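You operate a simulated robot arm through the tools that you are given. There is no shell and no other tool. Be economical: measure what you need, move in short steps, check, and stop when the job is done.

You run a simulated two-armed robot. Do the job below in one go: nothing can be reset, and whatever is moved stays where it is left.

JOB
Put the red diode on the shelf two away on the bench marked four. Take the wood block one and leave it on the stock shelf four. Take the seven volt transformer on the test bench and put it away on the shelf two. Take the fan cover and leave it on the shelf one. Take the white cartridge and leave it on top of the guide section two. Take the black dust cap and leave it on the puck one. Fetch the white sensor and set it on top of the guide section one. Press the green key two times. Put the spacer card on the shelf under the bench marked ten. Put the lead four on the shelf under the bench marked ten. Take the blue foam block two and put it on top of the white three metre carton. Put the bead dish one on the choke cover. Take the steel bracket and leave it in the yellow bin. Do these in any order. Set down upright: white cartridge, white sensor, steel bracket.

Only the result counts: the job must be done as asked and must still hold three seconds after the hand-in. Knocking over, shifting, dropping, spilling or breaking anything else fails it. A push-on lid holds only when it is set on centred and level and pressed home; a screw cap is set on level and turned clockwise until tight.

ROBOT AND FRAMES
Two 7-joint arms with two-finger parallel grippers on one trunk, on a base that drives. Base frame: it is fixed to the floor where the robot stands at the start and does not move with it; the origin is under the middle of the robot, x ahead of it, y to its left, z up. Readings come in m, rad, newtons and seconds.
The left shoulder is at the start at [0.05, 0.168, 1.132], the right one opposite. Places, roughly: bead dish one [-6.5, 2.25, 0.5]; bench marked four [-3.4, 2.7, 0.8]; black dust cap [-2.25, 3, 0.75]; blue foam block two [-6.5, 2.5, 0.5]; choke cover [-6.5, 5, 1]; fan cover [-1.5, 0.5, 0.75]; green key [-1.7, 4.9, 0.9]; guide section one [-4.75, 5, 1]; guide section two [-1.75, 2.75, 0.75]; lead four [-4.75, 2.5, 0.75]; puck one [-6.5, 0.75, 0.5]; seven volt transformer [-1.5, 0.25, 0.75]; shelf one [0.5, 0.2, 0.4]; shelf two [0.5, 0.2, 0.8]; shelf under the bench marked ten [-4.7, 2.7, 0.3]; spacer card [-4.5, 3, 0.75]; steel bracket (6x4x5 cm) [-6.5, 2.7, 0.9]; stock shelf four [0.5, 4.2, 1.3]; three metre carton [-4.75, 2.75, 0.75]; white cartridge (5x5x9 cm) [-1.8, 2.6, 0.8]; white sensor [-2.5, 3.25, 0.75]; wood block one [-1.5, 0.25, 0.75]; yellow bin [-4.5, 5, 1]. Payload 1.57 kg a hand.
Tool frame (each hand has its own): the origin (TCP) lies between the finger pads and is the grasp point; the fingertips stand 0.03 m ahead of it; z points along the fingers, y is the line along which they close. The gripper opens to 0.08 m. The fingers are 0.017 m wide and 0.012 m thick; the gripper's body (0.04 by 0.082 m) begins 0.08 m behind the TCP.
Orientation is told as [roll, pitch, yaw] about the base's x, y, z axes, in that order, counted from this pose: with the fingers straight down and closing along the base's y, the tool's x points along the base's -x, its y along +y and its z along -z.

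CONTROLS
- The arms move only by the tool servo_tool. It takes "left_steps", "right_steps" or both (then of equal length, played together; a hand with none holds still); each is a list that holds one entry, the list of rows, each a list of 6 numbers: the shift along the base's x, y, z in mm, then the turn, a rotation vector about the base's x, y, z in rad. In form: [[[tx, ty, tz, wx, wy, wz], ...]]. A call has 1 to 10 rows; each row shifts and turns the commanded pose from where the row before left it. "left_gripper" and "right_gripper" are, for a hand that has rows, the opening, from 0 (shut) to 1 (fully open), set as the call begins (left out, the last holds). Rows are played at 5 a second. More than 0.05 m and 0.15 rad between two rows, or a gripper value outside its range, and nothing of the call is played. A pose out of reach is approached as far as the arm can. The call stops where the force on the tool passes 40 N (or 10 N more than at its start, if that is more) or the arm is blocked; 0.2 s more then pass. Each finger travels about 0.045 m/s and halts on what it meets, pressing with about 38 N; the grip force reading is that of the motor and also rises with nothing between the fingers. The clock runs only during rows and for 0.2 s after the last one: add rows that do not move to give the fingers time. The reply holds the time, the measured pose of the TCP, the force on the tool along the base axes, the opening and the grip force, in the units named above and with some noise, with the torque about the TCP (base axes, N m) and any sound that the robot's microphone picked up, and new pictures: "views" is both (left out), scene, wrist or none (wrist: the cameras of the hands that moved).
- Cameras (640 x 400 px; columns grow to the right, rows downward): "scene" is now at [0.1157, -0.0148, 1.3179]; the picture's right is [-0.20, -0.98, 0.00], its down [-0.76, 0.16, -0.63] and it looks along [0.62, -0.13, -0.77] (base axes); focal length 253 px, centre (320, 200). "left" rides on the left gripper at [0.072, 0.007, -0.122] in its tool frame; the picture's right is [-0.09, 1.00, 0.00], its down [-0.84, -0.08, -0.54] and it looks along [-0.54, -0.05, 0.84] (tool axes); focal length 238 px, centre (320, 200). "right" rides on the right gripper at [0.072, -0.007, -0.122] in its tool frame; the picture's right is [0.09, 1.00, 0.00], its down [-0.84, 0.08, -0.54] and it looks along [-0.54, 0.05, 0.84] (tool axes); focal length 238 px, centre (320, 200).
- move_column(by): slides the trunk up (or, below 0, down) by that many m; the arms and the scene camera ride with it, the base frame stays. It gives what a move gives, with no picture.
- drive_base(legs): drives the robot by 1 to 6 legs, each [ahead, left, turn to the left] in m, m and rad, along the robot's own axes; the way and the turn of a leg run together, so that a leg with both is an arc; at most 1.5 m and 3.142 rad a leg. The arms and the cameras ride along, it lands a little off, and it stops where it bumps. It gives what a move gives, and a new picture of the scene camera.
- pan_tilt(pan, tilt): turns the head with the scene camera to pan (to the left, within 1.396 rad either way) and tilt (down, from -0.506 to 1.204), counted from straight ahead of the robot. It gives what a move gives, and a new picture of the scene camera.
- point_at(camera, pixels): for up to 12 pixels [column, row] of the newest picture of that camera ("zoom" is the newest enlarged one), the place [x, y, z] in the base frame of the surface seen there, good to about 0.002 m. No time passes.
- inspect(camera, box): a new picture of the part [left, top, right, bottom] of that camera's present view, enlarged. No time passes.
- finish_job(): hands the job in; it is judged then, once.

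Go step by step. Measure first, check grasps and placings, and put right what went wrong. The budget is 385 turns and 360 pictures, counting those below and the enlarged ones. Unless the task says otherwise, let go and move clear before handing in, and close with one line.

The tools are called after ">>>" by a JSON object that holds its "name" and its "arguments". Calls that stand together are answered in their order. servo_tool: Moves the arms, as the interface text tells. Its arguments: {"type":"object","properties":{"left_steps":{"type":"array"},"left_gripper":{"type":"number"},"right_steps":{"type":"array"},"right_gripper":{"type":"number"},"views":{"type":"string","enum":["both","scene","wrist","none"]}},"required":[]} The other tools are called the same way: move_column (by) slides the trunk up or down; drive_base (legs) drives the base; pan_tilt (pan, tilt) turns the head that bears the scene camera; point_at (camera, pixels) gives the place of the surface under pixels of a picture; inspect (camera, box) takes an enlarged picture of a part of a camera's view; finish_job () hands the job in.

At the start:

```text
time: 0.0
left_ee_pos: [0.2536, 0.129, 1.0504]
left_tcp_rot: [-0.002, 0.0, 0.001]
left_force: [-0.1, -0.6, -0.4]
left_moment: [0.02, -0.01, 0.02]
left_finger_gap: 0.08
left_grasp_force: 0.1
right_ee_pos: [0.4008, -0.0928, 0.9994]
right_tcp_rot: [-0.001, 0.0, -0.001]
right_force: [-0.7, 0.6, 0.8]
right_moment: [-0.03, -0.01, 0.0]
right_finger_gap: 0.0801
right_grasp_force: 0.1
trunk travel left (down, up): [-0.3, 0.143]
robot x, y, heading: [-0.0018, -0.0002, 0.0]
head pan, tilt: [-0.202, 0.887]
```

scene: 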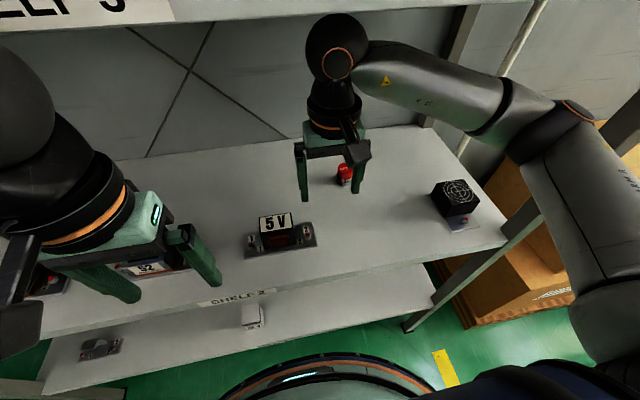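
right: 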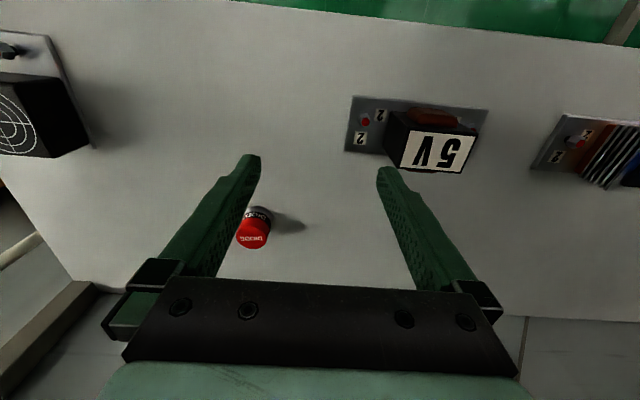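
left: 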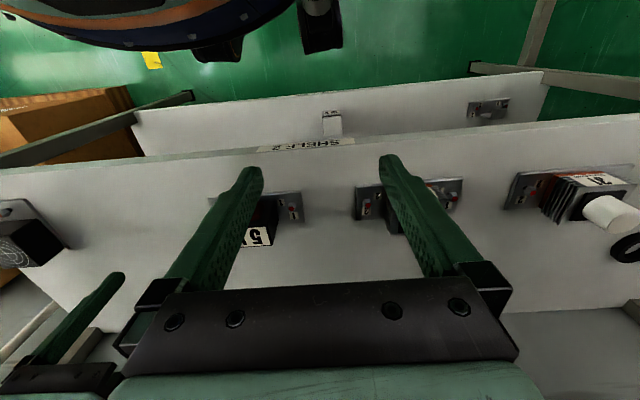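

The scene shows shelf two with a red item at (345,173), a 5 V transformer, and other parts. I'll enlarge it and measure some points.

>>> {"name": "inspect", "arguments": {"camera": "right", "box": [200, 80, 520, 280]}}

>>> {"name": "point_at", "arguments": {"camera": "right", "pixels": [[253, 235], [262, 213], [420, 150], [350, 150], [485, 110], [40, 120], [560, 150], [300, 280], [300, 40]]}}

>>> {"name": "point_at", "arguments": {"camera": "scene", "pixels": [[345, 170], [345, 182], [252, 315], [100, 345], [460, 195], [40, 280], [160, 268], [250, 295], [90, 8], [350, 280]]}}

>>> {"name": "pan_tilt", "arguments": {"pan": 0.5, "tilt": 0.5}}

```text
2.00 times, centred on (360, 180) of right
```

zoom: 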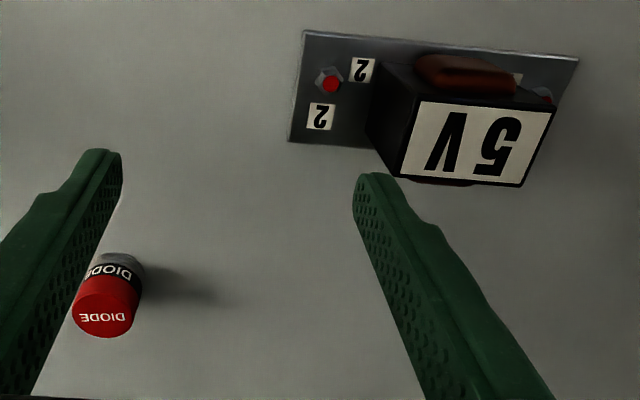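

```text
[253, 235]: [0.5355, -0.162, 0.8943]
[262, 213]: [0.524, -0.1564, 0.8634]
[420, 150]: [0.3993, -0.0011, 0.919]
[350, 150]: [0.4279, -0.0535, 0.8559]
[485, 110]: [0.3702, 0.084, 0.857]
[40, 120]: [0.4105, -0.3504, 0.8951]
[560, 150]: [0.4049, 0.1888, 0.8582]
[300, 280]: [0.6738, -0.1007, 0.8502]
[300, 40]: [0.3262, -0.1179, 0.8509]
```

```text
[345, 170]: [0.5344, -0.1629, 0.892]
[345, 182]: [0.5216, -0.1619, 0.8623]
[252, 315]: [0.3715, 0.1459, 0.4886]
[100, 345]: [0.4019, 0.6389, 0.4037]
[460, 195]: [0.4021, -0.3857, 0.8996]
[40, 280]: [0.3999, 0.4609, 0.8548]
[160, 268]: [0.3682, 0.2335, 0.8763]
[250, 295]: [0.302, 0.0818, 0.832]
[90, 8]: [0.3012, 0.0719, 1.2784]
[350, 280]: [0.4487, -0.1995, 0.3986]
```

```text
time: 1.1
left_ee_pos: [0.2546, 0.1296, 1.0497]
left_tcp_rot: [-0.002, -0.001, 0.002]
left_force: [-0.2, -1.0, -0.4]
left_moment: [0.03, -0.03, 0.0]
left_finger_gap: 0.0801
left_grasp_force: 0.1
right_ee_pos: [0.4, -0.094, 0.9994]
right_tcp_rot: [-0.001, -0.002, 0.0]
right_force: [-0.3, 0.3, 0.1]
right_moment: [0.01, 0.0, 0.02]
right_finger_gap: 0.0799
right_grasp_force: 0.1
trunk travel left (down, up): [-0.3, 0.143]
robot x, y, heading: [0.0006, 0.0049, -0.004]
head pan, tilt: [0.499, 0.499]
```

scene: 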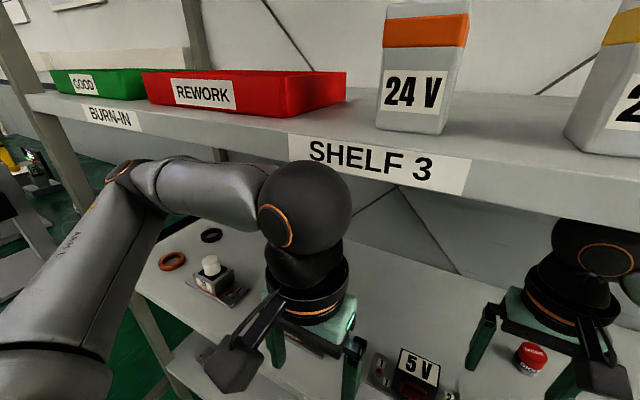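

Shelf two's surface is z≈0.851, and the diode's top is at about (0.536,-0.162,0.894). I'll bring the right hand over it with the fingers open.

>>> {"name": "servo_tool", "arguments": {"right_steps": [[[40, -30, 0, 0, 0, 0], [40, -30, 0, 0, 0, 0], [40, -8, -10, 0, 0, 0], [16, 0, -20, 0, 0, 0], [0, 0, 0, 0, 0, 0]]], "right_gripper": 1, "views": "wrist"}}

```text
time: 2.3
left_ee_pos: [0.2543, 0.1287, 1.0497]
left_tcp_rot: [-0.002, -0.001, 0.003]
left_force: [-1.0, 0.7, 1.4]
left_moment: [-0.02, -0.05, -0.01]
left_finger_gap: 0.0798
left_grasp_force: 0.1
right_ee_pos: [0.5352, -0.1609, 0.9689]
right_tcp_rot: [0.0, 0.0, 0.001]
right_force: [-0.4, 0.5, 0.6]
right_moment: [0.04, -0.01, 0.01]
right_finger_gap: 0.0801
right_grasp_force: 0.1
trunk travel left (down, up): [-0.3, 0.143]
robot x, y, heading: [-0.0021, -0.0026, 0.004]
head pan, tilt: [0.499, 0.499]
```

right: 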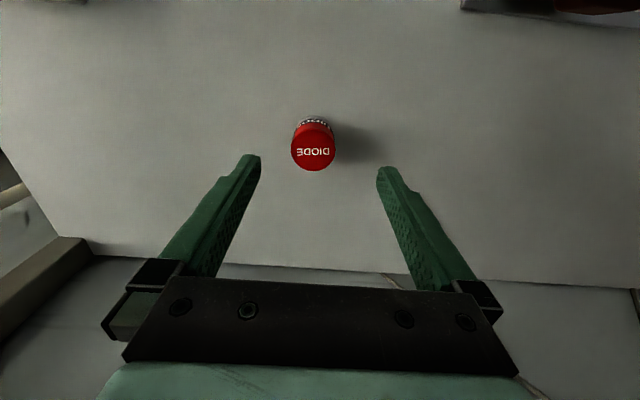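

The diode is at (313,150), centred between the fingers. I'll descend and close.

>>> {"name": "servo_tool", "arguments": {"right_steps": [[[0, 0, -40, 0, 0, 0], [0, 0, -42, 0, 0, 0], [0, 0, 0, 0, 0, 0]]], "views": "none"}}

>>> {"name": "servo_tool", "arguments": {"right_steps": [[[0, 0, 0, 0, 0, 0], [0, 0, 0, 0, 0, 0], [0, 0, 0, 0, 0, 0], [0, 0, 0, 0, 0, 0], [0, 0, 30, 0, 0, 0], [0, 0, 40, 0, 0, 0]]], "right_gripper": 0, "views": "wrist"}}

```text
time: 3.1
left_ee_pos: [0.2547, 0.1282, 1.0504]
left_tcp_rot: [-0.001, 0.002, 0.002]
left_force: [-0.2, -0.3, -0.3]
left_moment: [0.05, 0.01, -0.02]
left_finger_gap: 0.0799
left_grasp_force: 0.1
right_ee_pos: [0.5356, -0.1576, 0.8876]
right_tcp_rot: [0.0, -0.001, 0.0]
right_force: [-1.3, -0.9, -0.9]
right_moment: [-0.02, -0.02, 0.01]
right_finger_gap: 0.0801
right_grasp_force: 0.0
trunk travel left (down, up): [-0.3, 0.143]
robot x, y, heading: [-0.0, 0.0019, 0.0]
head pan, tilt: [0.499, 0.499]
```

```text
time: 4.5
left_ee_pos: [0.2538, 0.128, 1.0509]
left_tcp_rot: [0.0, -0.001, 0.001]
left_force: [0.6, -0.8, -0.2]
left_moment: [-0.02, 0.01, -0.03]
left_finger_gap: 0.0799
left_grasp_force: 0.0
right_ee_pos: [0.5347, -0.1602, 0.9599]
right_tcp_rot: [-0.001, -0.001, -0.001]
right_force: [-0.5, 0.4, -0.5]
right_moment: [0.0, -0.01, 0.0]
right_finger_gap: 0.039
right_grasp_force: 38.5
trunk travel left (down, up): [-0.3, 0.143]
robot x, y, heading: [0.0044, 0.0021, 0.002]
head pan, tilt: [0.499, 0.499]
```

right: 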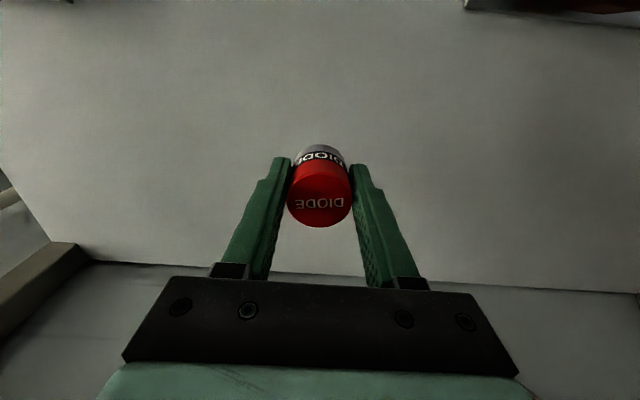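

The diode is gripped with a 39 mm gap. I'll retract the right hand out of the shelf.

>>> {"name": "servo_tool", "arguments": {"right_steps": [[[-45, 0, 0, 0, 0, 0], [-45, 0, 0, 0, 0, 0], [-45, 0, 0, 0, 0, 0], [-45, 0, 0, 0, 0, 0], [-45, 0, 0, 0, 0, 0], [-45, 0, 20, 0, 0, 0], [-15, 0, 40, 0, 0, 0], [0, 0, 30, 0, 0, 0]]], "views": "none"}}

>>> {"name": "drive_base", "arguments": {"legs": [[-0.35, 0, 0], [0, 0, 3.1416]]}}

```text
time: 6.3
left_ee_pos: [0.2541, 0.1297, 1.0508]
left_tcp_rot: [-0.003, -0.001, 0.002]
left_force: [-0.8, -0.5, -1.1]
left_moment: [0.0, 0.03, 0.03]
left_finger_gap: 0.0801
left_grasp_force: 0.1
right_ee_pos: [0.251, -0.1557, 1.05]
right_tcp_rot: [-0.002, 0.0, 0.003]
right_force: [0.5, -0.2, -1.5]
right_moment: [0.0, -0.01, 0.0]
right_finger_gap: 0.0389
right_grasp_force: 38.0
trunk travel left (down, up): [-0.3, 0.143]
robot x, y, heading: [-0.0003, -0.004, -0.002]
head pan, tilt: [0.499, 0.499]
```

```text
refused: 3.1416 is not a number from -3.14159 to 3.14159
```

>>> {"name": "drive_base", "arguments": {"legs": [[-0.35, 0, 0], [0, 0, 3.14]]}}

>>> {"name": "pan_tilt", "arguments": {"pan": 0, "tilt": 0.55}}

```text
time: 15.7
left_ee_pos: [-0.604, -0.1124, 1.0505]
left_tcp_rot: [-0.001, -0.001, 3.086]
left_force: [-0.8, 0.1, -0.2]
left_moment: [0.02, -0.01, 0.03]
left_finger_gap: 0.0801
left_grasp_force: 0.1
right_ee_pos: [-0.5852, 0.1718, 1.0475]
right_tcp_rot: [-0.002, -0.001, 3.084]
right_force: [0.6, -0.4, -1.5]
right_moment: [0.04, -0.04, 0.01]
right_finger_gap: 0.039
right_grasp_force: 37.8
trunk travel left (down, up): [-0.3, 0.143]
robot x, y, heading: [-0.3435, -0.003, 3.083]
head pan, tilt: [0.499, 0.499]
```

scene: 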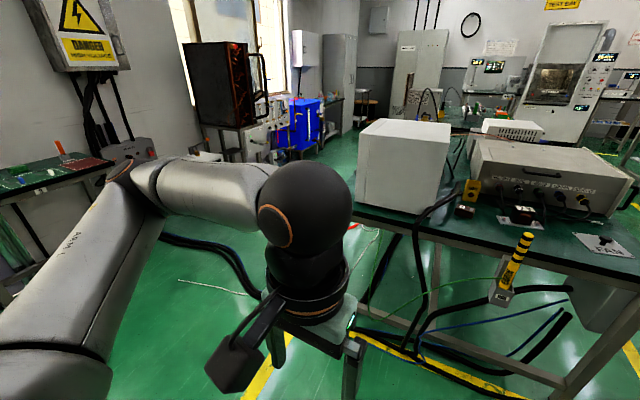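

```text
time: 16.7
left_ee_pos: [-0.605, -0.1138, 1.0504]
left_tcp_rot: [-0.002, -0.002, 3.085]
left_force: [-0.9, 0.4, -0.9]
left_moment: [0.03, 0.02, 0.01]
left_finger_gap: 0.0801
left_grasp_force: 0.0
right_ee_pos: [-0.5838, 0.1721, 1.0484]
right_tcp_rot: [0.001, 0.0, 3.086]
right_force: [0.2, 0.7, -1.3]
right_moment: [0.01, 0.01, 0.01]
right_finger_gap: 0.0388
right_grasp_force: 38.2
trunk travel left (down, up): [-0.3, 0.143]
robot x, y, heading: [-0.3443, -0.0017, 3.087]
head pan, tilt: [0.0, 0.55]
```

scene: 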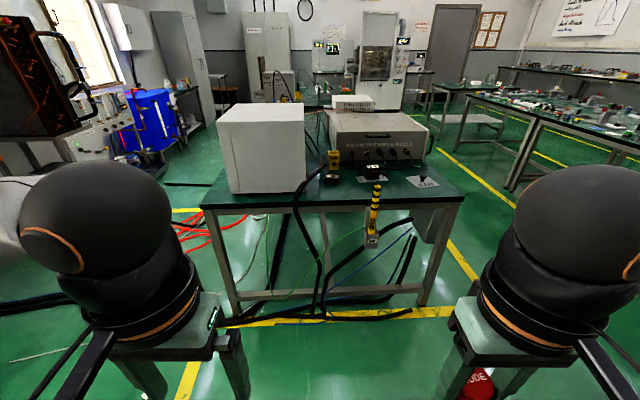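

>>> {"name": "inspect", "arguments": {"camera": "scene", "box": [190, 80, 510, 280]}}

>>> {"name": "point_at", "arguments": {"camera": "scene", "pixels": [[205, 205], [460, 198], [371, 185], [332, 180], [373, 168], [425, 185], [373, 200], [333, 158], [374, 240], [340, 317], [175, 390]]}}

```text
2.00 times, centred on (350, 180) of scene
```

zoom: 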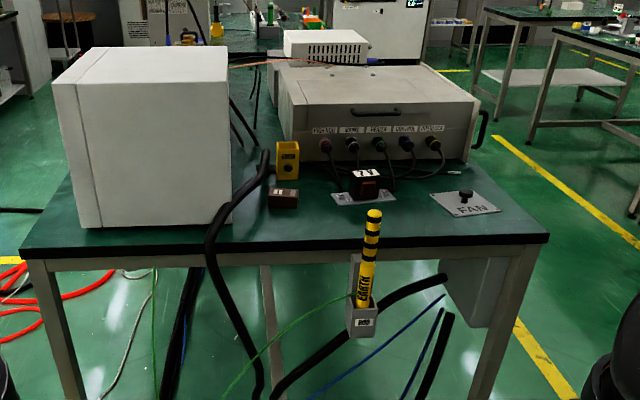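

```text
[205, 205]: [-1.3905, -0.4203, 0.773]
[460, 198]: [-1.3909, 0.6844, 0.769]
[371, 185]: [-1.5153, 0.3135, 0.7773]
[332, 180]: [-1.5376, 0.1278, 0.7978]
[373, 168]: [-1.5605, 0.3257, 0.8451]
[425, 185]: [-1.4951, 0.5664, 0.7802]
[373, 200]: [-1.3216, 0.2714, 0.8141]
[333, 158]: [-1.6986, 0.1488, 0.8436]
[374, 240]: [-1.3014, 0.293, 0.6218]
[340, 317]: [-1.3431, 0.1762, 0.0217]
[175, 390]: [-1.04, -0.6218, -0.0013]
```

Wood block (brown) is near (-1.54,0.13), the transformer near (-1.53,0.32), the fan cover near (-1.5,0.57), and a yellow pole stands ahead of the bench front. I'll look down to measure the base's extent and the floor ahead.

>>> {"name": "pan_tilt", "arguments": {"pan": 0, "tilt": 1.1}}

>>> {"name": "point_at", "arguments": {"camera": "scene", "pixels": [[320, 330], [320, 300], [320, 260], [320, 200], [320, 150], [250, 150], [400, 150], [320, 360], [230, 330], [410, 330]]}}

```text
time: 17.6
left_ee_pos: [-0.6049, -0.1133, 1.0505]
left_tcp_rot: [-0.002, 0.0, 3.085]
left_force: [0.4, 0.5, 0.5]
left_moment: [0.0, -0.01, 0.01]
left_finger_gap: 0.0799
left_grasp_force: 0.1
right_ee_pos: [-0.5849, 0.1718, 1.0486]
right_tcp_rot: [0.001, 0.0, 3.084]
right_force: [0.6, 0.3, -1.4]
right_moment: [0.0, 0.01, -0.01]
right_finger_gap: 0.0389
right_grasp_force: 38.1
trunk travel left (down, up): [-0.3, 0.143]
robot x, y, heading: [-0.3457, -0.0008, 3.078]
head pan, tilt: [0.0, 1.1]
```

scene: 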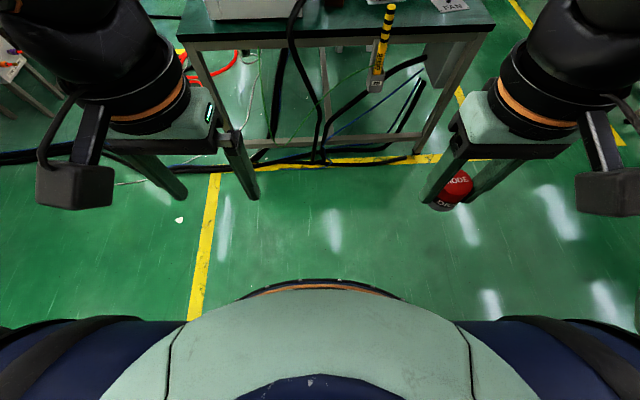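

```text
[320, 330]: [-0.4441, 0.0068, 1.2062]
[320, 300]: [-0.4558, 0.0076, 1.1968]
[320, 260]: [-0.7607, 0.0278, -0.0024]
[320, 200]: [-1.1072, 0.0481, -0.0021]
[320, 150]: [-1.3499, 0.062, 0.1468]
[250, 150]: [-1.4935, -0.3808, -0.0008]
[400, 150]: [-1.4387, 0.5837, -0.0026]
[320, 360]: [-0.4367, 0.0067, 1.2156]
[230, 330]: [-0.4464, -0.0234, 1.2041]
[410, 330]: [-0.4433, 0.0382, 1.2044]
```

>>> {"name": "point_at", "arguments": {"camera": "scene", "pixels": [[320, 282], [320, 286], [320, 290], [300, 164], [230, 172], [390, 160], [260, 158], [350, 168]]}}

```text
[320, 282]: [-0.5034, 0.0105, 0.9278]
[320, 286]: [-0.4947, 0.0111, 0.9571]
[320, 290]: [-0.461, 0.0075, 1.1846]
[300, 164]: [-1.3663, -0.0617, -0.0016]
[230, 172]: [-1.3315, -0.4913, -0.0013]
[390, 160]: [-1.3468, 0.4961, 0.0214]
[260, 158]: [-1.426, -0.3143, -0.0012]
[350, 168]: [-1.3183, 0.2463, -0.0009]
```

I'll straighten the heading and drive so the left hand can reach the wood block.

>>> {"name": "drive_base", "arguments": {"legs": [[0, 0, 0.06], [0.3, -0.31, 0], [0.33, 0, 0]]}}

>>> {"name": "pan_tilt", "arguments": {"pan": 0.1, "tilt": 0.85}}

>>> {"name": "point_at", "arguments": {"camera": "scene", "pixels": [[320, 200], [200, 100], [260, 60], [260, 150]]}}

```text
time: 22.5
left_ee_pos: [-1.2302, 0.1731, 1.05]
left_tcp_rot: [0.001, 0.0, -3.13]
left_force: [-0.8, -0.4, 0.0]
left_moment: [-0.02, -0.03, -0.01]
left_finger_gap: 0.0802
left_grasp_force: 0.1
right_ee_pos: [-1.2286, 0.458, 1.0487]
right_tcp_rot: [0.0, -0.001, -3.132]
right_force: [-0.4, 0.1, -1.6]
right_moment: [-0.01, -0.01, 0.02]
right_finger_gap: 0.0391
right_grasp_force: 38.2
trunk travel left (down, up): [-0.3, 0.143]
robot x, y, heading: [-0.975, 0.3057, -3.139]
head pan, tilt: [0.0, 1.1]
```

scene: 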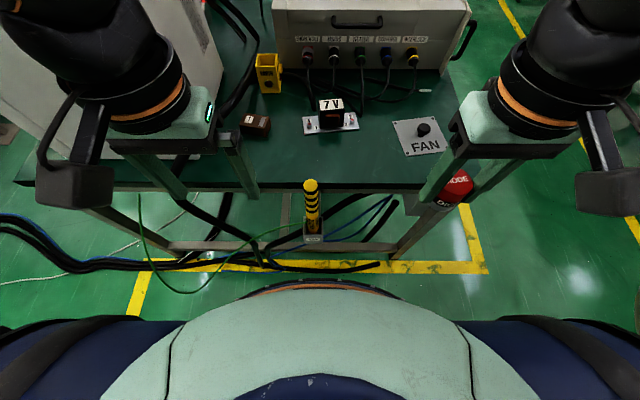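

```text
time: 23.3
left_ee_pos: [-1.2294, 0.1738, 1.05]
left_tcp_rot: [-0.002, 0.0, -3.13]
left_force: [0.1, 0.3, -0.2]
left_moment: [-0.01, 0.0, 0.0]
left_finger_gap: 0.08
left_grasp_force: 0.0
right_ee_pos: [-1.2283, 0.4586, 1.0487]
right_tcp_rot: [0.0, 0.0, -3.132]
right_force: [0.6, -0.4, -1.0]
right_moment: [0.03, -0.01, 0.0]
right_finger_gap: 0.0391
right_grasp_force: 37.7
trunk travel left (down, up): [-0.3, 0.143]
robot x, y, heading: [-0.9748, 0.3034, -3.135]
head pan, tilt: [0.099, 0.85]
```

scene: 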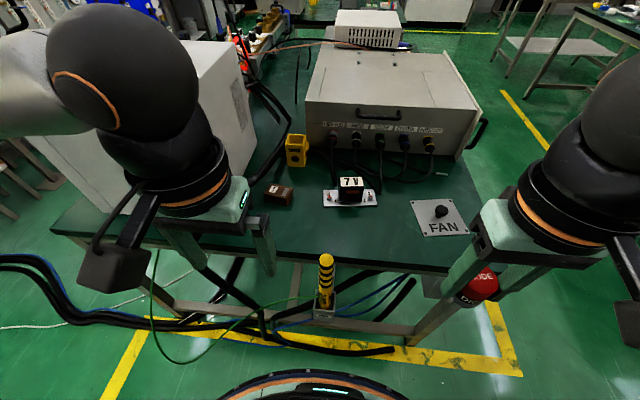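

```text
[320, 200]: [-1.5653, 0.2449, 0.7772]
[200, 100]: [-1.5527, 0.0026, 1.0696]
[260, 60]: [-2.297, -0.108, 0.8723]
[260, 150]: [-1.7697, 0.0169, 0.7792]
```

All three bench items are in reach. I'll zoom in on them for positions.

>>> {"name": "inspect", "arguments": {"camera": "scene", "box": [240, 120, 480, 270]}}

>>> {"name": "point_at", "arguments": {"camera": "scene", "pixels": [[279, 190], [266, 200], [290, 205], [292, 193], [350, 185], [325, 200], [376, 200], [350, 202], [440, 208], [440, 218], [414, 202], [462, 232]]}}

>>> {"name": "inspect", "arguments": {"camera": "left", "box": [0, 0, 640, 400]}}

```text
2.67 times, centred on (360, 195) of scene
```

zoom: 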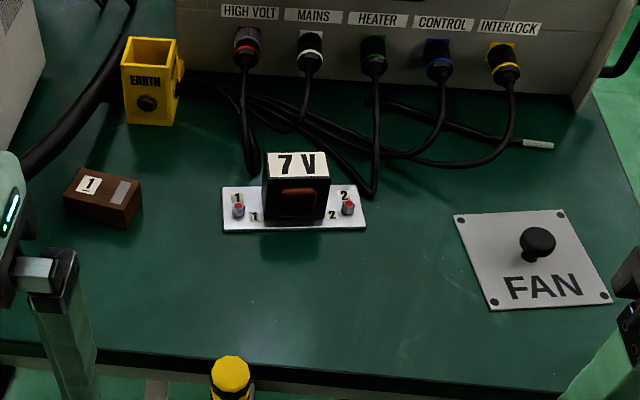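

```text
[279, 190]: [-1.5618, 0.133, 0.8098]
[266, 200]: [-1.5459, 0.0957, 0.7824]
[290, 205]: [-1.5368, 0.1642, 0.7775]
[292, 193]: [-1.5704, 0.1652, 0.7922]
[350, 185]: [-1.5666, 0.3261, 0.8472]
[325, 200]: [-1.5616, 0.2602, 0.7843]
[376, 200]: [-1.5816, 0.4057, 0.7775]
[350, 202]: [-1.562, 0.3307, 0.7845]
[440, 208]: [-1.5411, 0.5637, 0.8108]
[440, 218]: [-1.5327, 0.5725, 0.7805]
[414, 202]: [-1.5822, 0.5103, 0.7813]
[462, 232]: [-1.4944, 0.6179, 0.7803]
```

```text
1.00 times, centred on (320, 200) of left
```

zoom: 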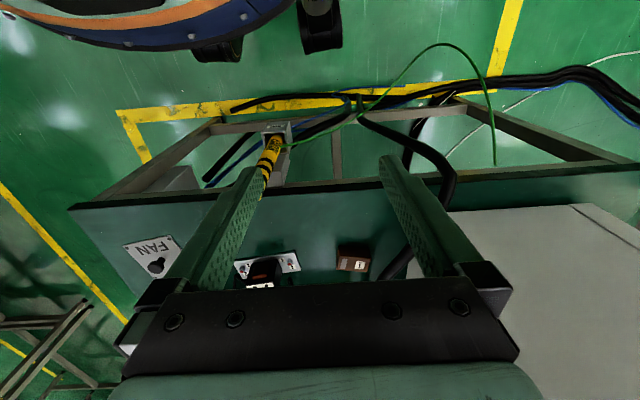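

>>> {"name": "point_at", "arguments": {"camera": "scene", "pixels": [[271, 183], [292, 188], [285, 197], [265, 192]]}}

>>> {"name": "servo_tool", "arguments": {"left_steps": [[[-45, -5, 0, 0, 0, 0.14], [-45, -5, 0, 0, 0, 0.14], [-45, -5, -10, 0, 0, 0.14], [-45, -5, -10, 0, 0, 0.14], [-45, -5, -15, 0, 0, 0.14], [-45, -5, -20, 0, 0, 0.14], [-45, -5, -20, 0, 0, 0.14], [0, 0, -20, 0, 0, 0.14], [0, 0, -20, 0, 0, 0.14], [0, 0, 0, 0, 0, 0.14]]], "left_gripper": 1, "views": "wrist"}}

```text
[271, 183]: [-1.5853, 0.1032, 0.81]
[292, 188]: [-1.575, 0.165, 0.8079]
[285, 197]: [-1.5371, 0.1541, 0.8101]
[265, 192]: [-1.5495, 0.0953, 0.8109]
```

```text
time: 25.5
left_ee_pos: [-1.5443, 0.1379, 0.9346]
left_tcp_rot: [-0.002, -0.001, -1.731]
left_force: [0.2, -0.2, 0.5]
left_moment: [0.01, -0.03, -0.03]
left_finger_gap: 0.0801
left_grasp_force: 0.1
right_ee_pos: [-1.2277, 0.4598, 1.0483]
right_tcp_rot: [-0.001, 0.0, -3.133]
right_force: [-0.2, 0.2, -1.1]
right_moment: [0.01, -0.03, 0.0]
right_finger_gap: 0.0392
right_grasp_force: 38.1
trunk travel left (down, up): [-0.3, 0.143]
robot x, y, heading: [-0.9774, 0.3057, -3.129]
head pan, tilt: [0.099, 0.85]
```

left: 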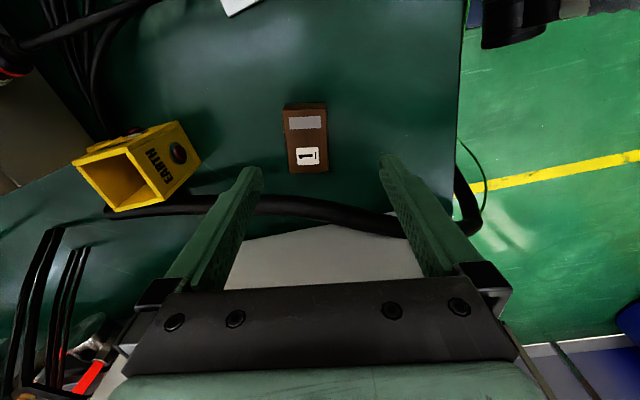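

The block's axis lines up with the gripper yaw. I'll centre the hand on (-1.562,0.129), descend to tcp z 0.813 and grip.

>>> {"name": "servo_tool", "arguments": {"left_steps": [[[-18, -9, -40, 0, 0, 0], [0, 0, -40, 0, 0, 0], [0, 0, -42, 0, 0, 0], [0, 0, 0, 0, 0, 0]]], "views": "wrist"}}

>>> {"name": "servo_tool", "arguments": {"left_steps": [[[0, 0, 0, 0, 0, 0], [0, 0, 0, 0, 0, 0], [0, 0, 0, 0, 0, 0], [0, 0, 0, 0, 0, 0], [0, 0, 40, 0, 0, 0], [0, 0, 45, 0, 0, 0], [0, 0, 0, 0, 0, 0]]], "left_gripper": 0, "views": "wrist"}}

```text
time: 26.5
left_ee_pos: [-1.5626, 0.1297, 0.8112]
left_tcp_rot: [-0.002, 0.001, -1.733]
left_force: [-0.1, 0.1, -0.7]
left_moment: [-0.03, 0.03, 0.02]
left_finger_gap: 0.0801
left_grasp_force: 0.0
right_ee_pos: [-1.2295, 0.4587, 1.0478]
right_tcp_rot: [-0.002, 0.0, -3.133]
right_force: [-0.3, -0.6, -1.0]
right_moment: [0.03, 0.01, 0.01]
right_finger_gap: 0.0393
right_grasp_force: 38.0
trunk travel left (down, up): [-0.3, 0.143]
robot x, y, heading: [-0.975, 0.3064, -3.129]
head pan, tilt: [0.099, 0.85]
```

left: 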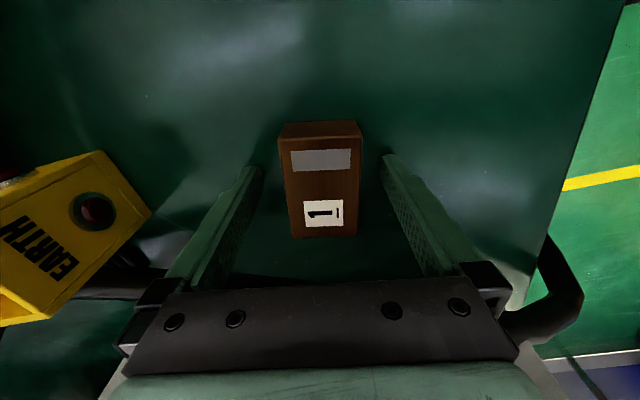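

```text
time: 28.1
left_ee_pos: [-1.5626, 0.1286, 0.8968]
left_tcp_rot: [0.0, 0.0, -1.733]
left_force: [0.1, -0.8, -1.2]
left_moment: [-0.03, -0.01, 0.02]
left_finger_gap: 0.0441
left_grasp_force: 38.0
right_ee_pos: [-1.2286, 0.4584, 1.0483]
right_tcp_rot: [-0.001, -0.001, -3.133]
right_force: [0.8, -0.2, -0.8]
right_moment: [0.0, -0.02, 0.05]
right_finger_gap: 0.039
right_grasp_force: 37.6
trunk travel left (down, up): [-0.3, 0.143]
robot x, y, heading: [-0.978, 0.3045, -3.133]
head pan, tilt: [0.099, 0.85]
```

left: 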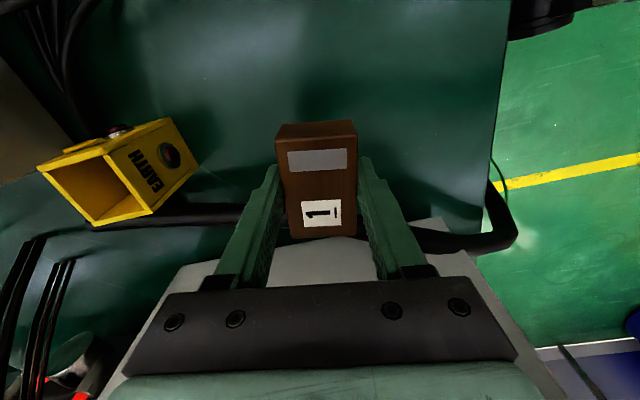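

Block gripped. I'll lift and retract the left hand, back off, and turn to face +y to view the route.

>>> {"name": "servo_tool", "arguments": {"left_steps": [[[40, 0, 40, 0, 0, 0], [45, 5, 40, 0, 0, 0], [45, 10, 40, 0, 0, 0], [45, 10, 30, 0, 0, 0], [45, 10, 0, 0, 0, 0], [45, 10, 0, 0, 0, 0], [45, 0, 0, 0, 0, 0]]], "views": "none"}}

>>> {"name": "drive_base", "arguments": {"legs": [[-0.4, 0, 0], [0, 0, -1.57]]}}

>>> {"name": "pan_tilt", "arguments": {"pan": 0, "tilt": 0.4}}

```text
refused: row 1 steps farther than a row can; nothing moved
```

```text
time: 34.4
left_ee_pos: [-0.7545, 0.8913, 0.8967]
left_tcp_rot: [-0.003, -0.001, 3.002]
left_force: [0.3, 0.4, -0.2]
left_moment: [-0.02, 0.02, 0.01]
left_finger_gap: 0.0437
left_grasp_force: 37.5
right_ee_pos: [-0.419, 0.5642, 1.0488]
right_tcp_rot: [-0.001, 0.001, 1.601]
right_force: [0.0, -0.6, -0.9]
right_moment: [-0.02, 0.0, -0.01]
right_finger_gap: 0.0391
right_grasp_force: 38.4
trunk travel left (down, up): [-0.3, 0.143]
robot x, y, heading: [-0.5661, 0.3108, 1.6]
head pan, tilt: [0.099, 0.85]
```

scene: 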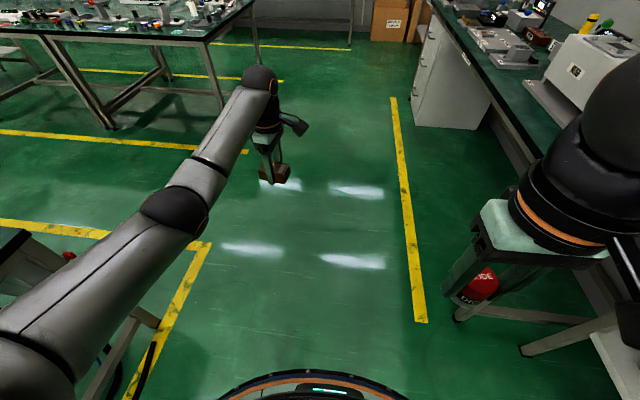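

```text
time: 35.3
left_ee_pos: [-0.7555, 0.891, 0.8955]
left_tcp_rot: [-0.003, -0.001, 3.001]
left_force: [-0.7, -0.3, -1.1]
left_moment: [0.01, 0.01, 0.01]
left_finger_gap: 0.0442
left_grasp_force: 37.9
right_ee_pos: [-0.4199, 0.5633, 1.0495]
right_tcp_rot: [0.0, 0.0, 1.6]
right_force: [-0.6, -0.8, -1.2]
right_moment: [0.01, 0.01, 0.0]
right_finger_gap: 0.0389
right_grasp_force: 38.4
trunk travel left (down, up): [-0.3, 0.143]
robot x, y, heading: [-0.5693, 0.3102, 1.604]
head pan, tilt: [0.0, 0.4]
```

scene: 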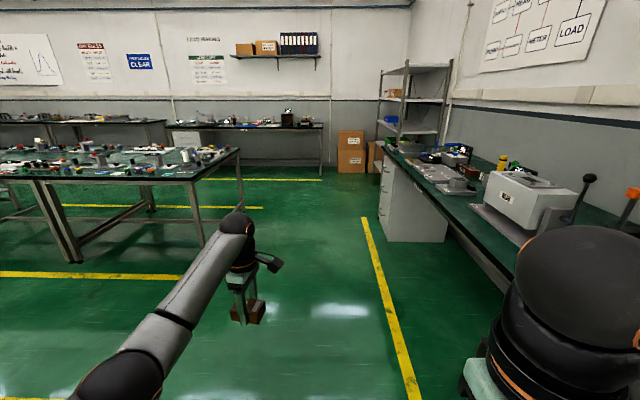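

The route up the aisle is clear; the rack stands at (380-450,60-140). I'll retract the left arm and measure points.

>>> {"name": "servo_tool", "arguments": {"left_steps": [[[0, -30, 30, 0, 0, 0], [0, -35, 30, 0, 0, 0], [0, -35, 30, 0, 0, 0], [0, -35, 30, 0, 0, 0], [0, -40, 20, 0, 0, 0], [0, -45, 0, 0, 0, 0], [0, -45, 0, 0, 0, 0], [0, -40, 0, 0, 0, 0]]], "views": "none"}}

>>> {"name": "point_at", "arguments": {"camera": "scene", "pixels": [[379, 235], [352, 172], [378, 172], [382, 120], [432, 132], [382, 70], [445, 66], [240, 152], [322, 178], [405, 160], [395, 92], [448, 130]]}}

>>> {"name": "inspect", "arguments": {"camera": "scene", "box": [320, 40, 480, 140]}}

```text
time: 37.1
left_ee_pos: [-0.756, 0.5848, 1.0358]
left_tcp_rot: [0.0, -0.001, 3.005]
left_force: [0.4, 0.0, -0.6]
left_moment: [0.02, -0.02, 0.01]
left_finger_gap: 0.0435
left_grasp_force: 38.3
right_ee_pos: [-0.4193, 0.5644, 1.0492]
right_tcp_rot: [0.0, -0.001, 1.601]
right_force: [0.0, -0.9, -1.6]
right_moment: [0.01, 0.0, 0.05]
right_finger_gap: 0.0391
right_grasp_force: 38.3
trunk travel left (down, up): [-0.3, 0.143]
robot x, y, heading: [-0.5713, 0.3088, 1.599]
head pan, tilt: [0.0, 0.4]
```

```text
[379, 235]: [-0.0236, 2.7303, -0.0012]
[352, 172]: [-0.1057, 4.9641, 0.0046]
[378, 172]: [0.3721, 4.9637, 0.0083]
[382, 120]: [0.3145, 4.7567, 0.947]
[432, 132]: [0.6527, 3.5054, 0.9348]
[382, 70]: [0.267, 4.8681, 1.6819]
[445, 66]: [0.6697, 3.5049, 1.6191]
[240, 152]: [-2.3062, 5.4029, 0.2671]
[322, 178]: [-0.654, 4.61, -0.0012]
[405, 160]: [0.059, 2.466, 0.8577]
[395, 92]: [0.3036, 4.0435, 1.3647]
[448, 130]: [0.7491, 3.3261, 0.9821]
```

```text
4.00 times, centred on (400, 90) of scene
```

zoom: 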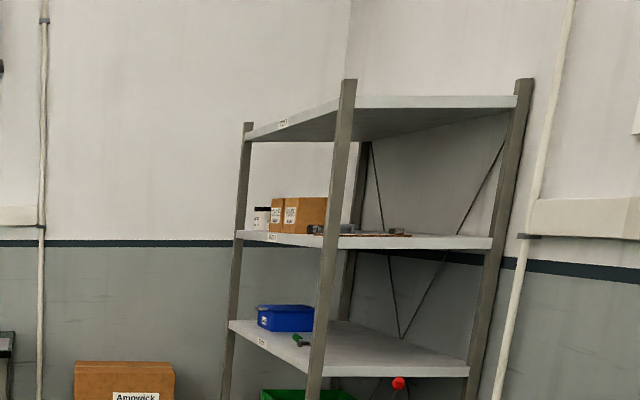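

I'll drive up the aisle to y≈4.15 and turn to face the rack.

>>> {"name": "drive_base", "arguments": {"legs": [[0, 0, -0.03], [1.3, 0, 0], [1.3, 0, 0], [1.23, 0, 0], [0, 0, -1.57]]}}

```text
time: 59.9
left_ee_pos: [-0.3185, 4.3391, 1.0358]
left_tcp_rot: [-0.002, 0.0, 1.402]
left_force: [-0.2, -0.1, -0.9]
left_moment: [-0.03, 0.01, -0.01]
left_finger_gap: 0.0438
left_grasp_force: 37.6
right_ee_pos: [-0.3495, 4.0027, 1.0487]
right_tcp_rot: [-0.001, 0.001, 0.001]
right_force: [0.6, -0.1, -0.9]
right_moment: [-0.01, 0.02, 0.01]
right_finger_gap: 0.039
right_grasp_force: 37.8
trunk travel left (down, up): [-0.3, 0.143]
robot x, y, heading: [-0.6011, 4.1602, -0.003]
head pan, tilt: [0.0, 0.4]
```

scene: 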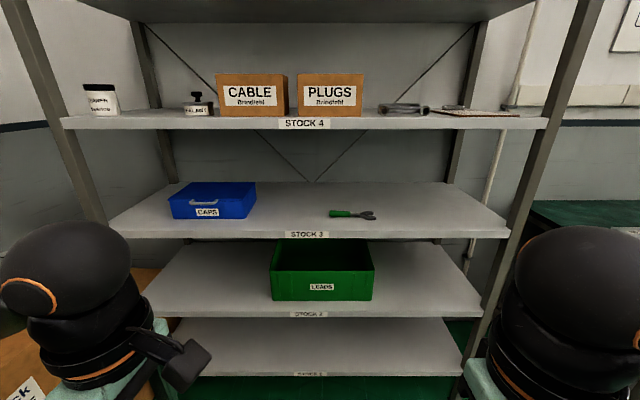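

Stock 4 is the shelf labelled at (304,124). I'll raise the trunk to see its surface and measure.

>>> {"name": "move_column", "arguments": {"by": 0.143}}

>>> {"name": "pan_tilt", "arguments": {"pan": 0.25, "tilt": 0.1}}

```text
time: 61.6
left_ee_pos: [-0.3179, 4.3398, 1.1786]
left_tcp_rot: [-0.002, 0.001, 1.401]
left_force: [0.5, -0.3, -1.4]
left_moment: [0.01, 0.02, -0.01]
left_finger_gap: 0.0437
left_grasp_force: 37.2
right_ee_pos: [-0.351, 4.003, 1.1909]
right_tcp_rot: [0.0, 0.002, -0.001]
right_force: [-0.5, -0.3, -0.4]
right_moment: [0.01, 0.05, 0.0]
right_finger_gap: 0.0388
right_grasp_force: 38.3
trunk travel left (down, up): [-0.443, 0.0]
robot x, y, heading: [-0.5974, 4.1598, -0.006]
head pan, tilt: [0.0, 0.4]
```

```text
time: 62.4
left_ee_pos: [-0.3182, 4.3384, 1.1772]
left_tcp_rot: [-0.001, -0.001, 1.401]
left_force: [-0.1, -1.0, -1.3]
left_moment: [0.01, 0.02, 0.0]
left_finger_gap: 0.0438
left_grasp_force: 38.4
right_ee_pos: [-0.3502, 4.0026, 1.191]
right_tcp_rot: [0.0, 0.0, 0.001]
right_force: [0.6, -0.1, -1.5]
right_moment: [0.02, -0.02, 0.04]
right_finger_gap: 0.0393
right_grasp_force: 38.0
trunk travel left (down, up): [-0.443, 0.0]
robot x, y, heading: [-0.6037, 4.1608, 0.0]
head pan, tilt: [0.25, 0.099]
```

scene: 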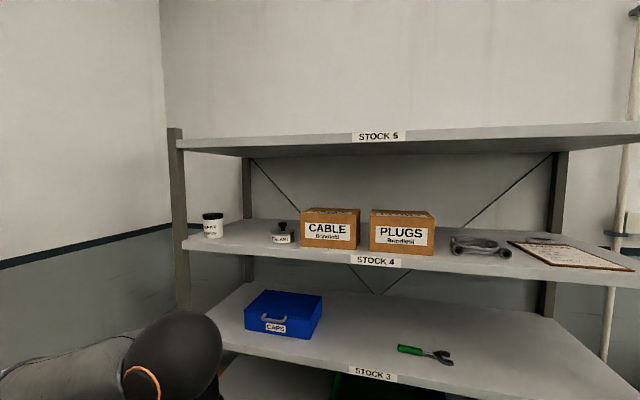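

>>> {"name": "point_at", "arguments": {"camera": "scene", "pixels": [[245, 241], [245, 248], [212, 230], [282, 238], [282, 225], [302, 240], [300, 225], [250, 230], [378, 140], [378, 146], [378, 153], [465, 248]]}}

>>> {"name": "inspect", "arguments": {"camera": "scene", "box": [180, 180, 340, 280]}}

```text
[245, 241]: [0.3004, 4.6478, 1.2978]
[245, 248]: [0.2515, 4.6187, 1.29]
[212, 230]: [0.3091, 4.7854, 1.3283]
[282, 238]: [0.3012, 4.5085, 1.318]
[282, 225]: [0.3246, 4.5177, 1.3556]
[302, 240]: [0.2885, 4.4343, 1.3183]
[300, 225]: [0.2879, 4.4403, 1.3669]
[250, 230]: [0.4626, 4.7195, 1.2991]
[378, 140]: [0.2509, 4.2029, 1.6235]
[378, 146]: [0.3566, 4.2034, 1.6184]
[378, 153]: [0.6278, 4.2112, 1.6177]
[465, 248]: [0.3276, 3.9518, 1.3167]
```

```text
4.00 times, centred on (260, 230) of scene
```

zoom: 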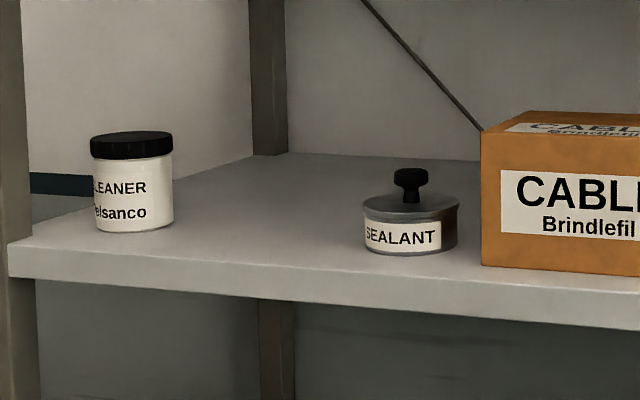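

>>> {"name": "point_at", "arguments": {"camera": "scene", "pixels": [[175, 313], [190, 325], [215, 345], [60, 362], [150, 330]]}}

```text
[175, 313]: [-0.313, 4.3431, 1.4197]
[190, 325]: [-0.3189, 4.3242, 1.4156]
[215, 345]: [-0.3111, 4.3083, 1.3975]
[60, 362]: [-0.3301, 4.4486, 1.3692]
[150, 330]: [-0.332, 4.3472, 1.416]
```

Stock 4 surface is z=1.298, upper shelf underside 1.618, free spot near (0.31,4.645). I'll drive left and closer, then raise the left arm.

>>> {"name": "drive_base", "arguments": {"legs": [[0, 0.32, 0], [0.42, 0, 0]]}}

>>> {"name": "servo_tool", "arguments": {"left_steps": [[[0, 0, 40, 0, 0, 0.08], [0, 0, 40, 0, 0, 0.09], [0, 0, 40, 0, 0, 0], [0, 0, 40, 0, 0, 0], [0, 0, 15, 0, 0, 0], [0, 0, 0, 0, 0, 0]]], "views": "scene"}}

```text
time: 64.2
left_ee_pos: [-0.2804, 4.5916, 1.1791]
left_tcp_rot: [-0.002, -0.001, 1.392]
left_force: [-0.4, 0.4, -0.6]
left_moment: [0.01, -0.05, -0.01]
left_finger_gap: 0.0439
left_grasp_force: 37.8
right_ee_pos: [-0.3181, 4.2562, 1.1918]
right_tcp_rot: [0.002, -0.004, -0.006]
right_force: [0.2, -0.1, -0.7]
right_moment: [0.03, 0.0, -0.01]
right_finger_gap: 0.0388
right_grasp_force: 37.9
trunk travel left (down, up): [-0.443, 0.0]
robot x, y, heading: [-0.5632, 4.4184, -0.012]
head pan, tilt: [0.25, 0.099]
stopped in leg 1: the robot was blocked; the commanded pose is now the measured one
```

scene: 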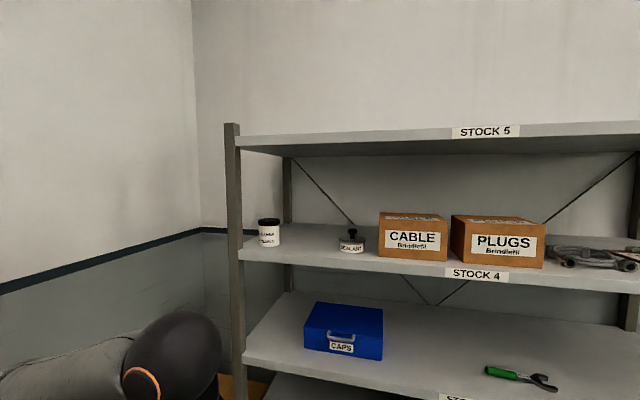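

```text
time: 65.6
left_ee_pos: [-0.2778, 4.595, 1.352]
left_tcp_rot: [0.0, -0.002, 1.563]
left_force: [0.9, 0.7, -0.9]
left_moment: [-0.01, -0.01, 0.02]
left_finger_gap: 0.0438
left_grasp_force: 37.8
right_ee_pos: [-0.3137, 4.258, 1.1912]
right_tcp_rot: [0.0, -0.001, -0.008]
right_force: [-0.2, -0.2, -1.1]
right_moment: [0.0, 0.03, 0.01]
right_finger_gap: 0.0388
right_grasp_force: 38.1
trunk travel left (down, up): [-0.443, 0.0]
robot x, y, heading: [-0.5629, 4.4187, -0.011]
head pan, tilt: [0.25, 0.099]
```

scene: 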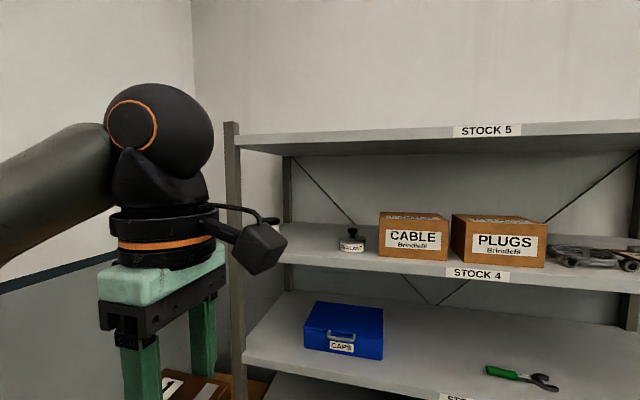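

The base bumped the bench leg at the left. I'll move away slightly right, forward, then left again.

>>> {"name": "drive_base", "arguments": {"legs": [[0, -0.04, 0.01], [0.39, 0, 0], [0, 0.08, 0]]}}

```text
time: 69.2
left_ee_pos: [0.1116, 4.6382, 1.3506]
left_tcp_rot: [-0.001, -0.001, 1.573]
left_force: [0.1, -0.1, -0.5]
left_moment: [-0.02, -0.02, 0.0]
left_finger_gap: 0.0437
left_grasp_force: 38.1
right_ee_pos: [0.08, 4.2997, 1.192]
right_tcp_rot: [-0.001, 0.001, 0.005]
right_force: [0.0, -0.1, -1.6]
right_moment: [-0.02, -0.03, 0.02]
right_finger_gap: 0.0391
right_grasp_force: 38.1
trunk travel left (down, up): [-0.443, 0.0]
robot x, y, heading: [-0.1696, 4.4568, -0.0]
head pan, tilt: [0.25, 0.099]
```

scene: 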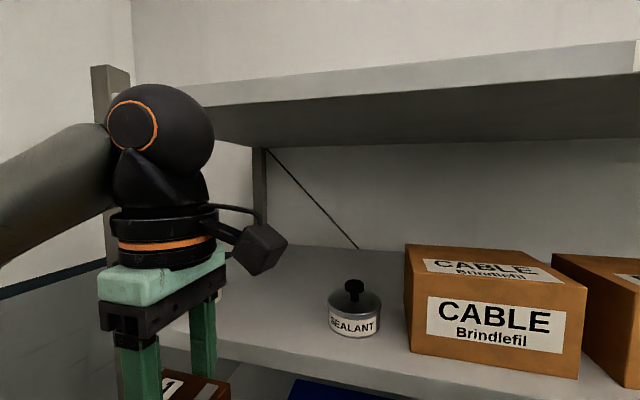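

>>> {"name": "point_at", "arguments": {"camera": "scene", "pixels": [[10, 210], [60, 160], [155, 95], [105, 80], [105, 200], [262, 250]]}}

>>> {"name": "inspect", "arguments": {"camera": "left", "box": [0, 0, 640, 400]}}

```text
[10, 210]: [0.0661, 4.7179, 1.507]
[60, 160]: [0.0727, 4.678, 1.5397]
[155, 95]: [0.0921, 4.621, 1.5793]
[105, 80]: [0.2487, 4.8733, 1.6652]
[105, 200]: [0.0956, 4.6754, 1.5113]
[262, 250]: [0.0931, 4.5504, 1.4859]
```

```text
1.00 times, centred on (320, 200) of left
```

zoom: 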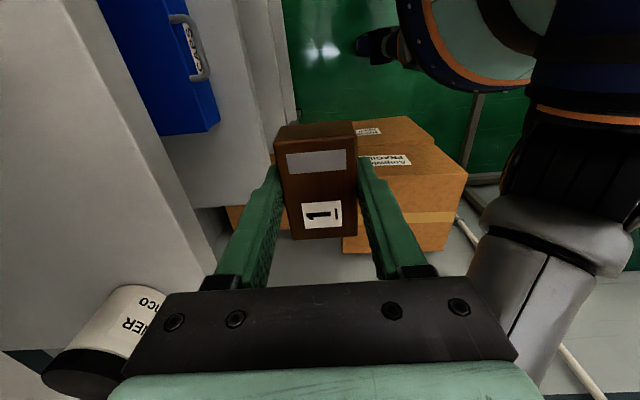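

The forearm juts left and could hit the rack post when moved in, so I'll back off and reach with a straighter arm.

>>> {"name": "drive_base", "arguments": {"legs": [[-0.22, 0, 0]]}}

>>> {"name": "servo_tool", "arguments": {"left_steps": [[[45, 0, 0, 0, 0, 0], [45, 0, 0, 0, 0, 0], [45, 0, 0, 0, 0, 0], [45, 0, 0, 0, 0, 0], [45, 0, 0, 0, 0, 0], [35, 0, 0, 0, 0, 0], [0, 0, 0, 0, 0, 0]]], "views": "scene"}}

```text
time: 70.9
left_ee_pos: [-0.1055, 4.6357, 1.3511]
left_tcp_rot: [0.001, -0.002, 1.57]
left_force: [-0.7, 0.5, 0.4]
left_moment: [0.01, -0.02, 0.01]
left_finger_gap: 0.0439
left_grasp_force: 37.7
right_ee_pos: [-0.1395, 4.2983, 1.1919]
right_tcp_rot: [-0.001, -0.001, 0.0]
right_force: [-1.4, -0.4, -1.9]
right_moment: [0.0, -0.03, 0.04]
right_finger_gap: 0.0391
right_grasp_force: 38.1
trunk travel left (down, up): [-0.443, 0.0]
robot x, y, heading: [-0.3907, 4.4557, -0.003]
head pan, tilt: [0.25, 0.099]
```

scene: 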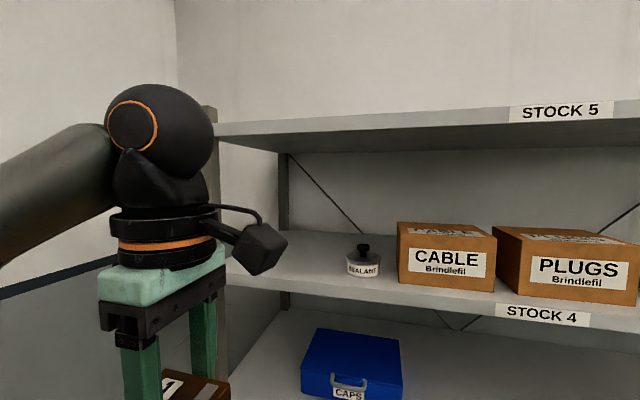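

```text
time: 72.5
left_ee_pos: [0.1544, 4.6367, 1.3503]
left_tcp_rot: [-0.002, -0.002, 1.569]
left_force: [0.2, 0.5, -0.8]
left_moment: [-0.03, 0.01, 0.03]
left_finger_gap: 0.0441
left_grasp_force: 38.4
right_ee_pos: [-0.1403, 4.2995, 1.1924]
right_tcp_rot: [-0.001, 0.0, 0.0]
right_force: [0.2, 0.4, -1.0]
right_moment: [-0.02, -0.03, 0.0]
right_finger_gap: 0.0391
right_grasp_force: 38.3
trunk travel left (down, up): [-0.443, 0.0]
robot x, y, heading: [-0.3906, 4.4534, -0.002]
head pan, tilt: [0.25, 0.099]
```

scene: 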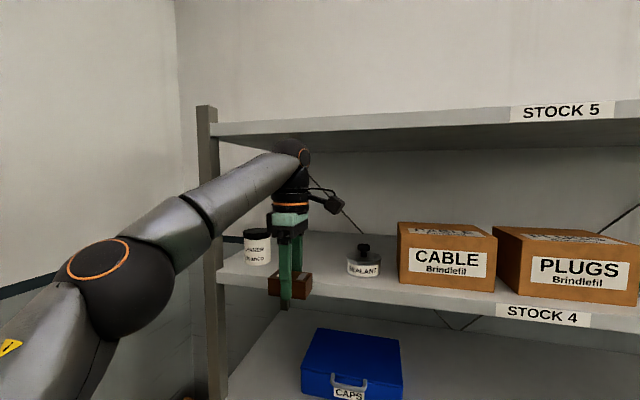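

The arm now reaches mostly straight. I'll drive forward a bit and check wrist clearance under the upper shelf.

>>> {"name": "drive_base", "arguments": {"legs": [[0.1, 0, 0]]}}

>>> {"name": "point_at", "arguments": {"camera": "scene", "pixels": [[290, 146], [300, 144], [270, 155], [240, 170], [304, 157]]}}

```text
time: 73.7
left_ee_pos: [0.2567, 4.6361, 1.3482]
left_tcp_rot: [-0.001, -0.001, 1.57]
left_force: [0.7, 0.2, -0.5]
left_moment: [-0.02, 0.05, 0.01]
left_finger_gap: 0.0439
left_grasp_force: 37.9
right_ee_pos: [-0.0365, 4.2991, 1.1914]
right_tcp_rot: [0.0, 0.002, 0.002]
right_force: [-0.2, -0.4, -0.8]
right_moment: [-0.01, 0.0, -0.01]
right_finger_gap: 0.0388
right_grasp_force: 37.9
trunk travel left (down, up): [-0.443, 0.0]
robot x, y, heading: [-0.2867, 4.4518, -0.002]
head pan, tilt: [0.25, 0.099]
```

scene: 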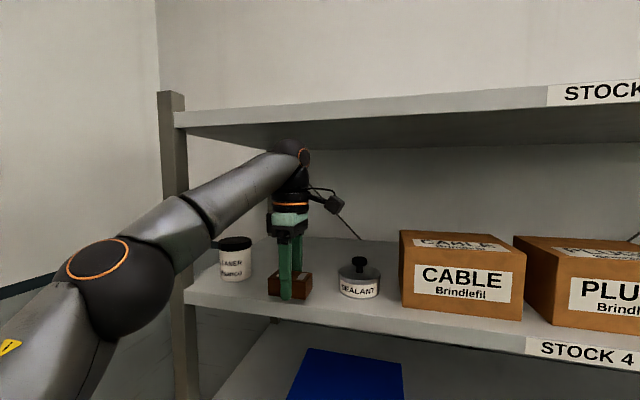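

```text
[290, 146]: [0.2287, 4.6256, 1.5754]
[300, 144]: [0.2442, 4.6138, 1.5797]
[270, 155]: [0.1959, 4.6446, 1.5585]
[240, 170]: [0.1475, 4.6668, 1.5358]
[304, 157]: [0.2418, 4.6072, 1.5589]
```

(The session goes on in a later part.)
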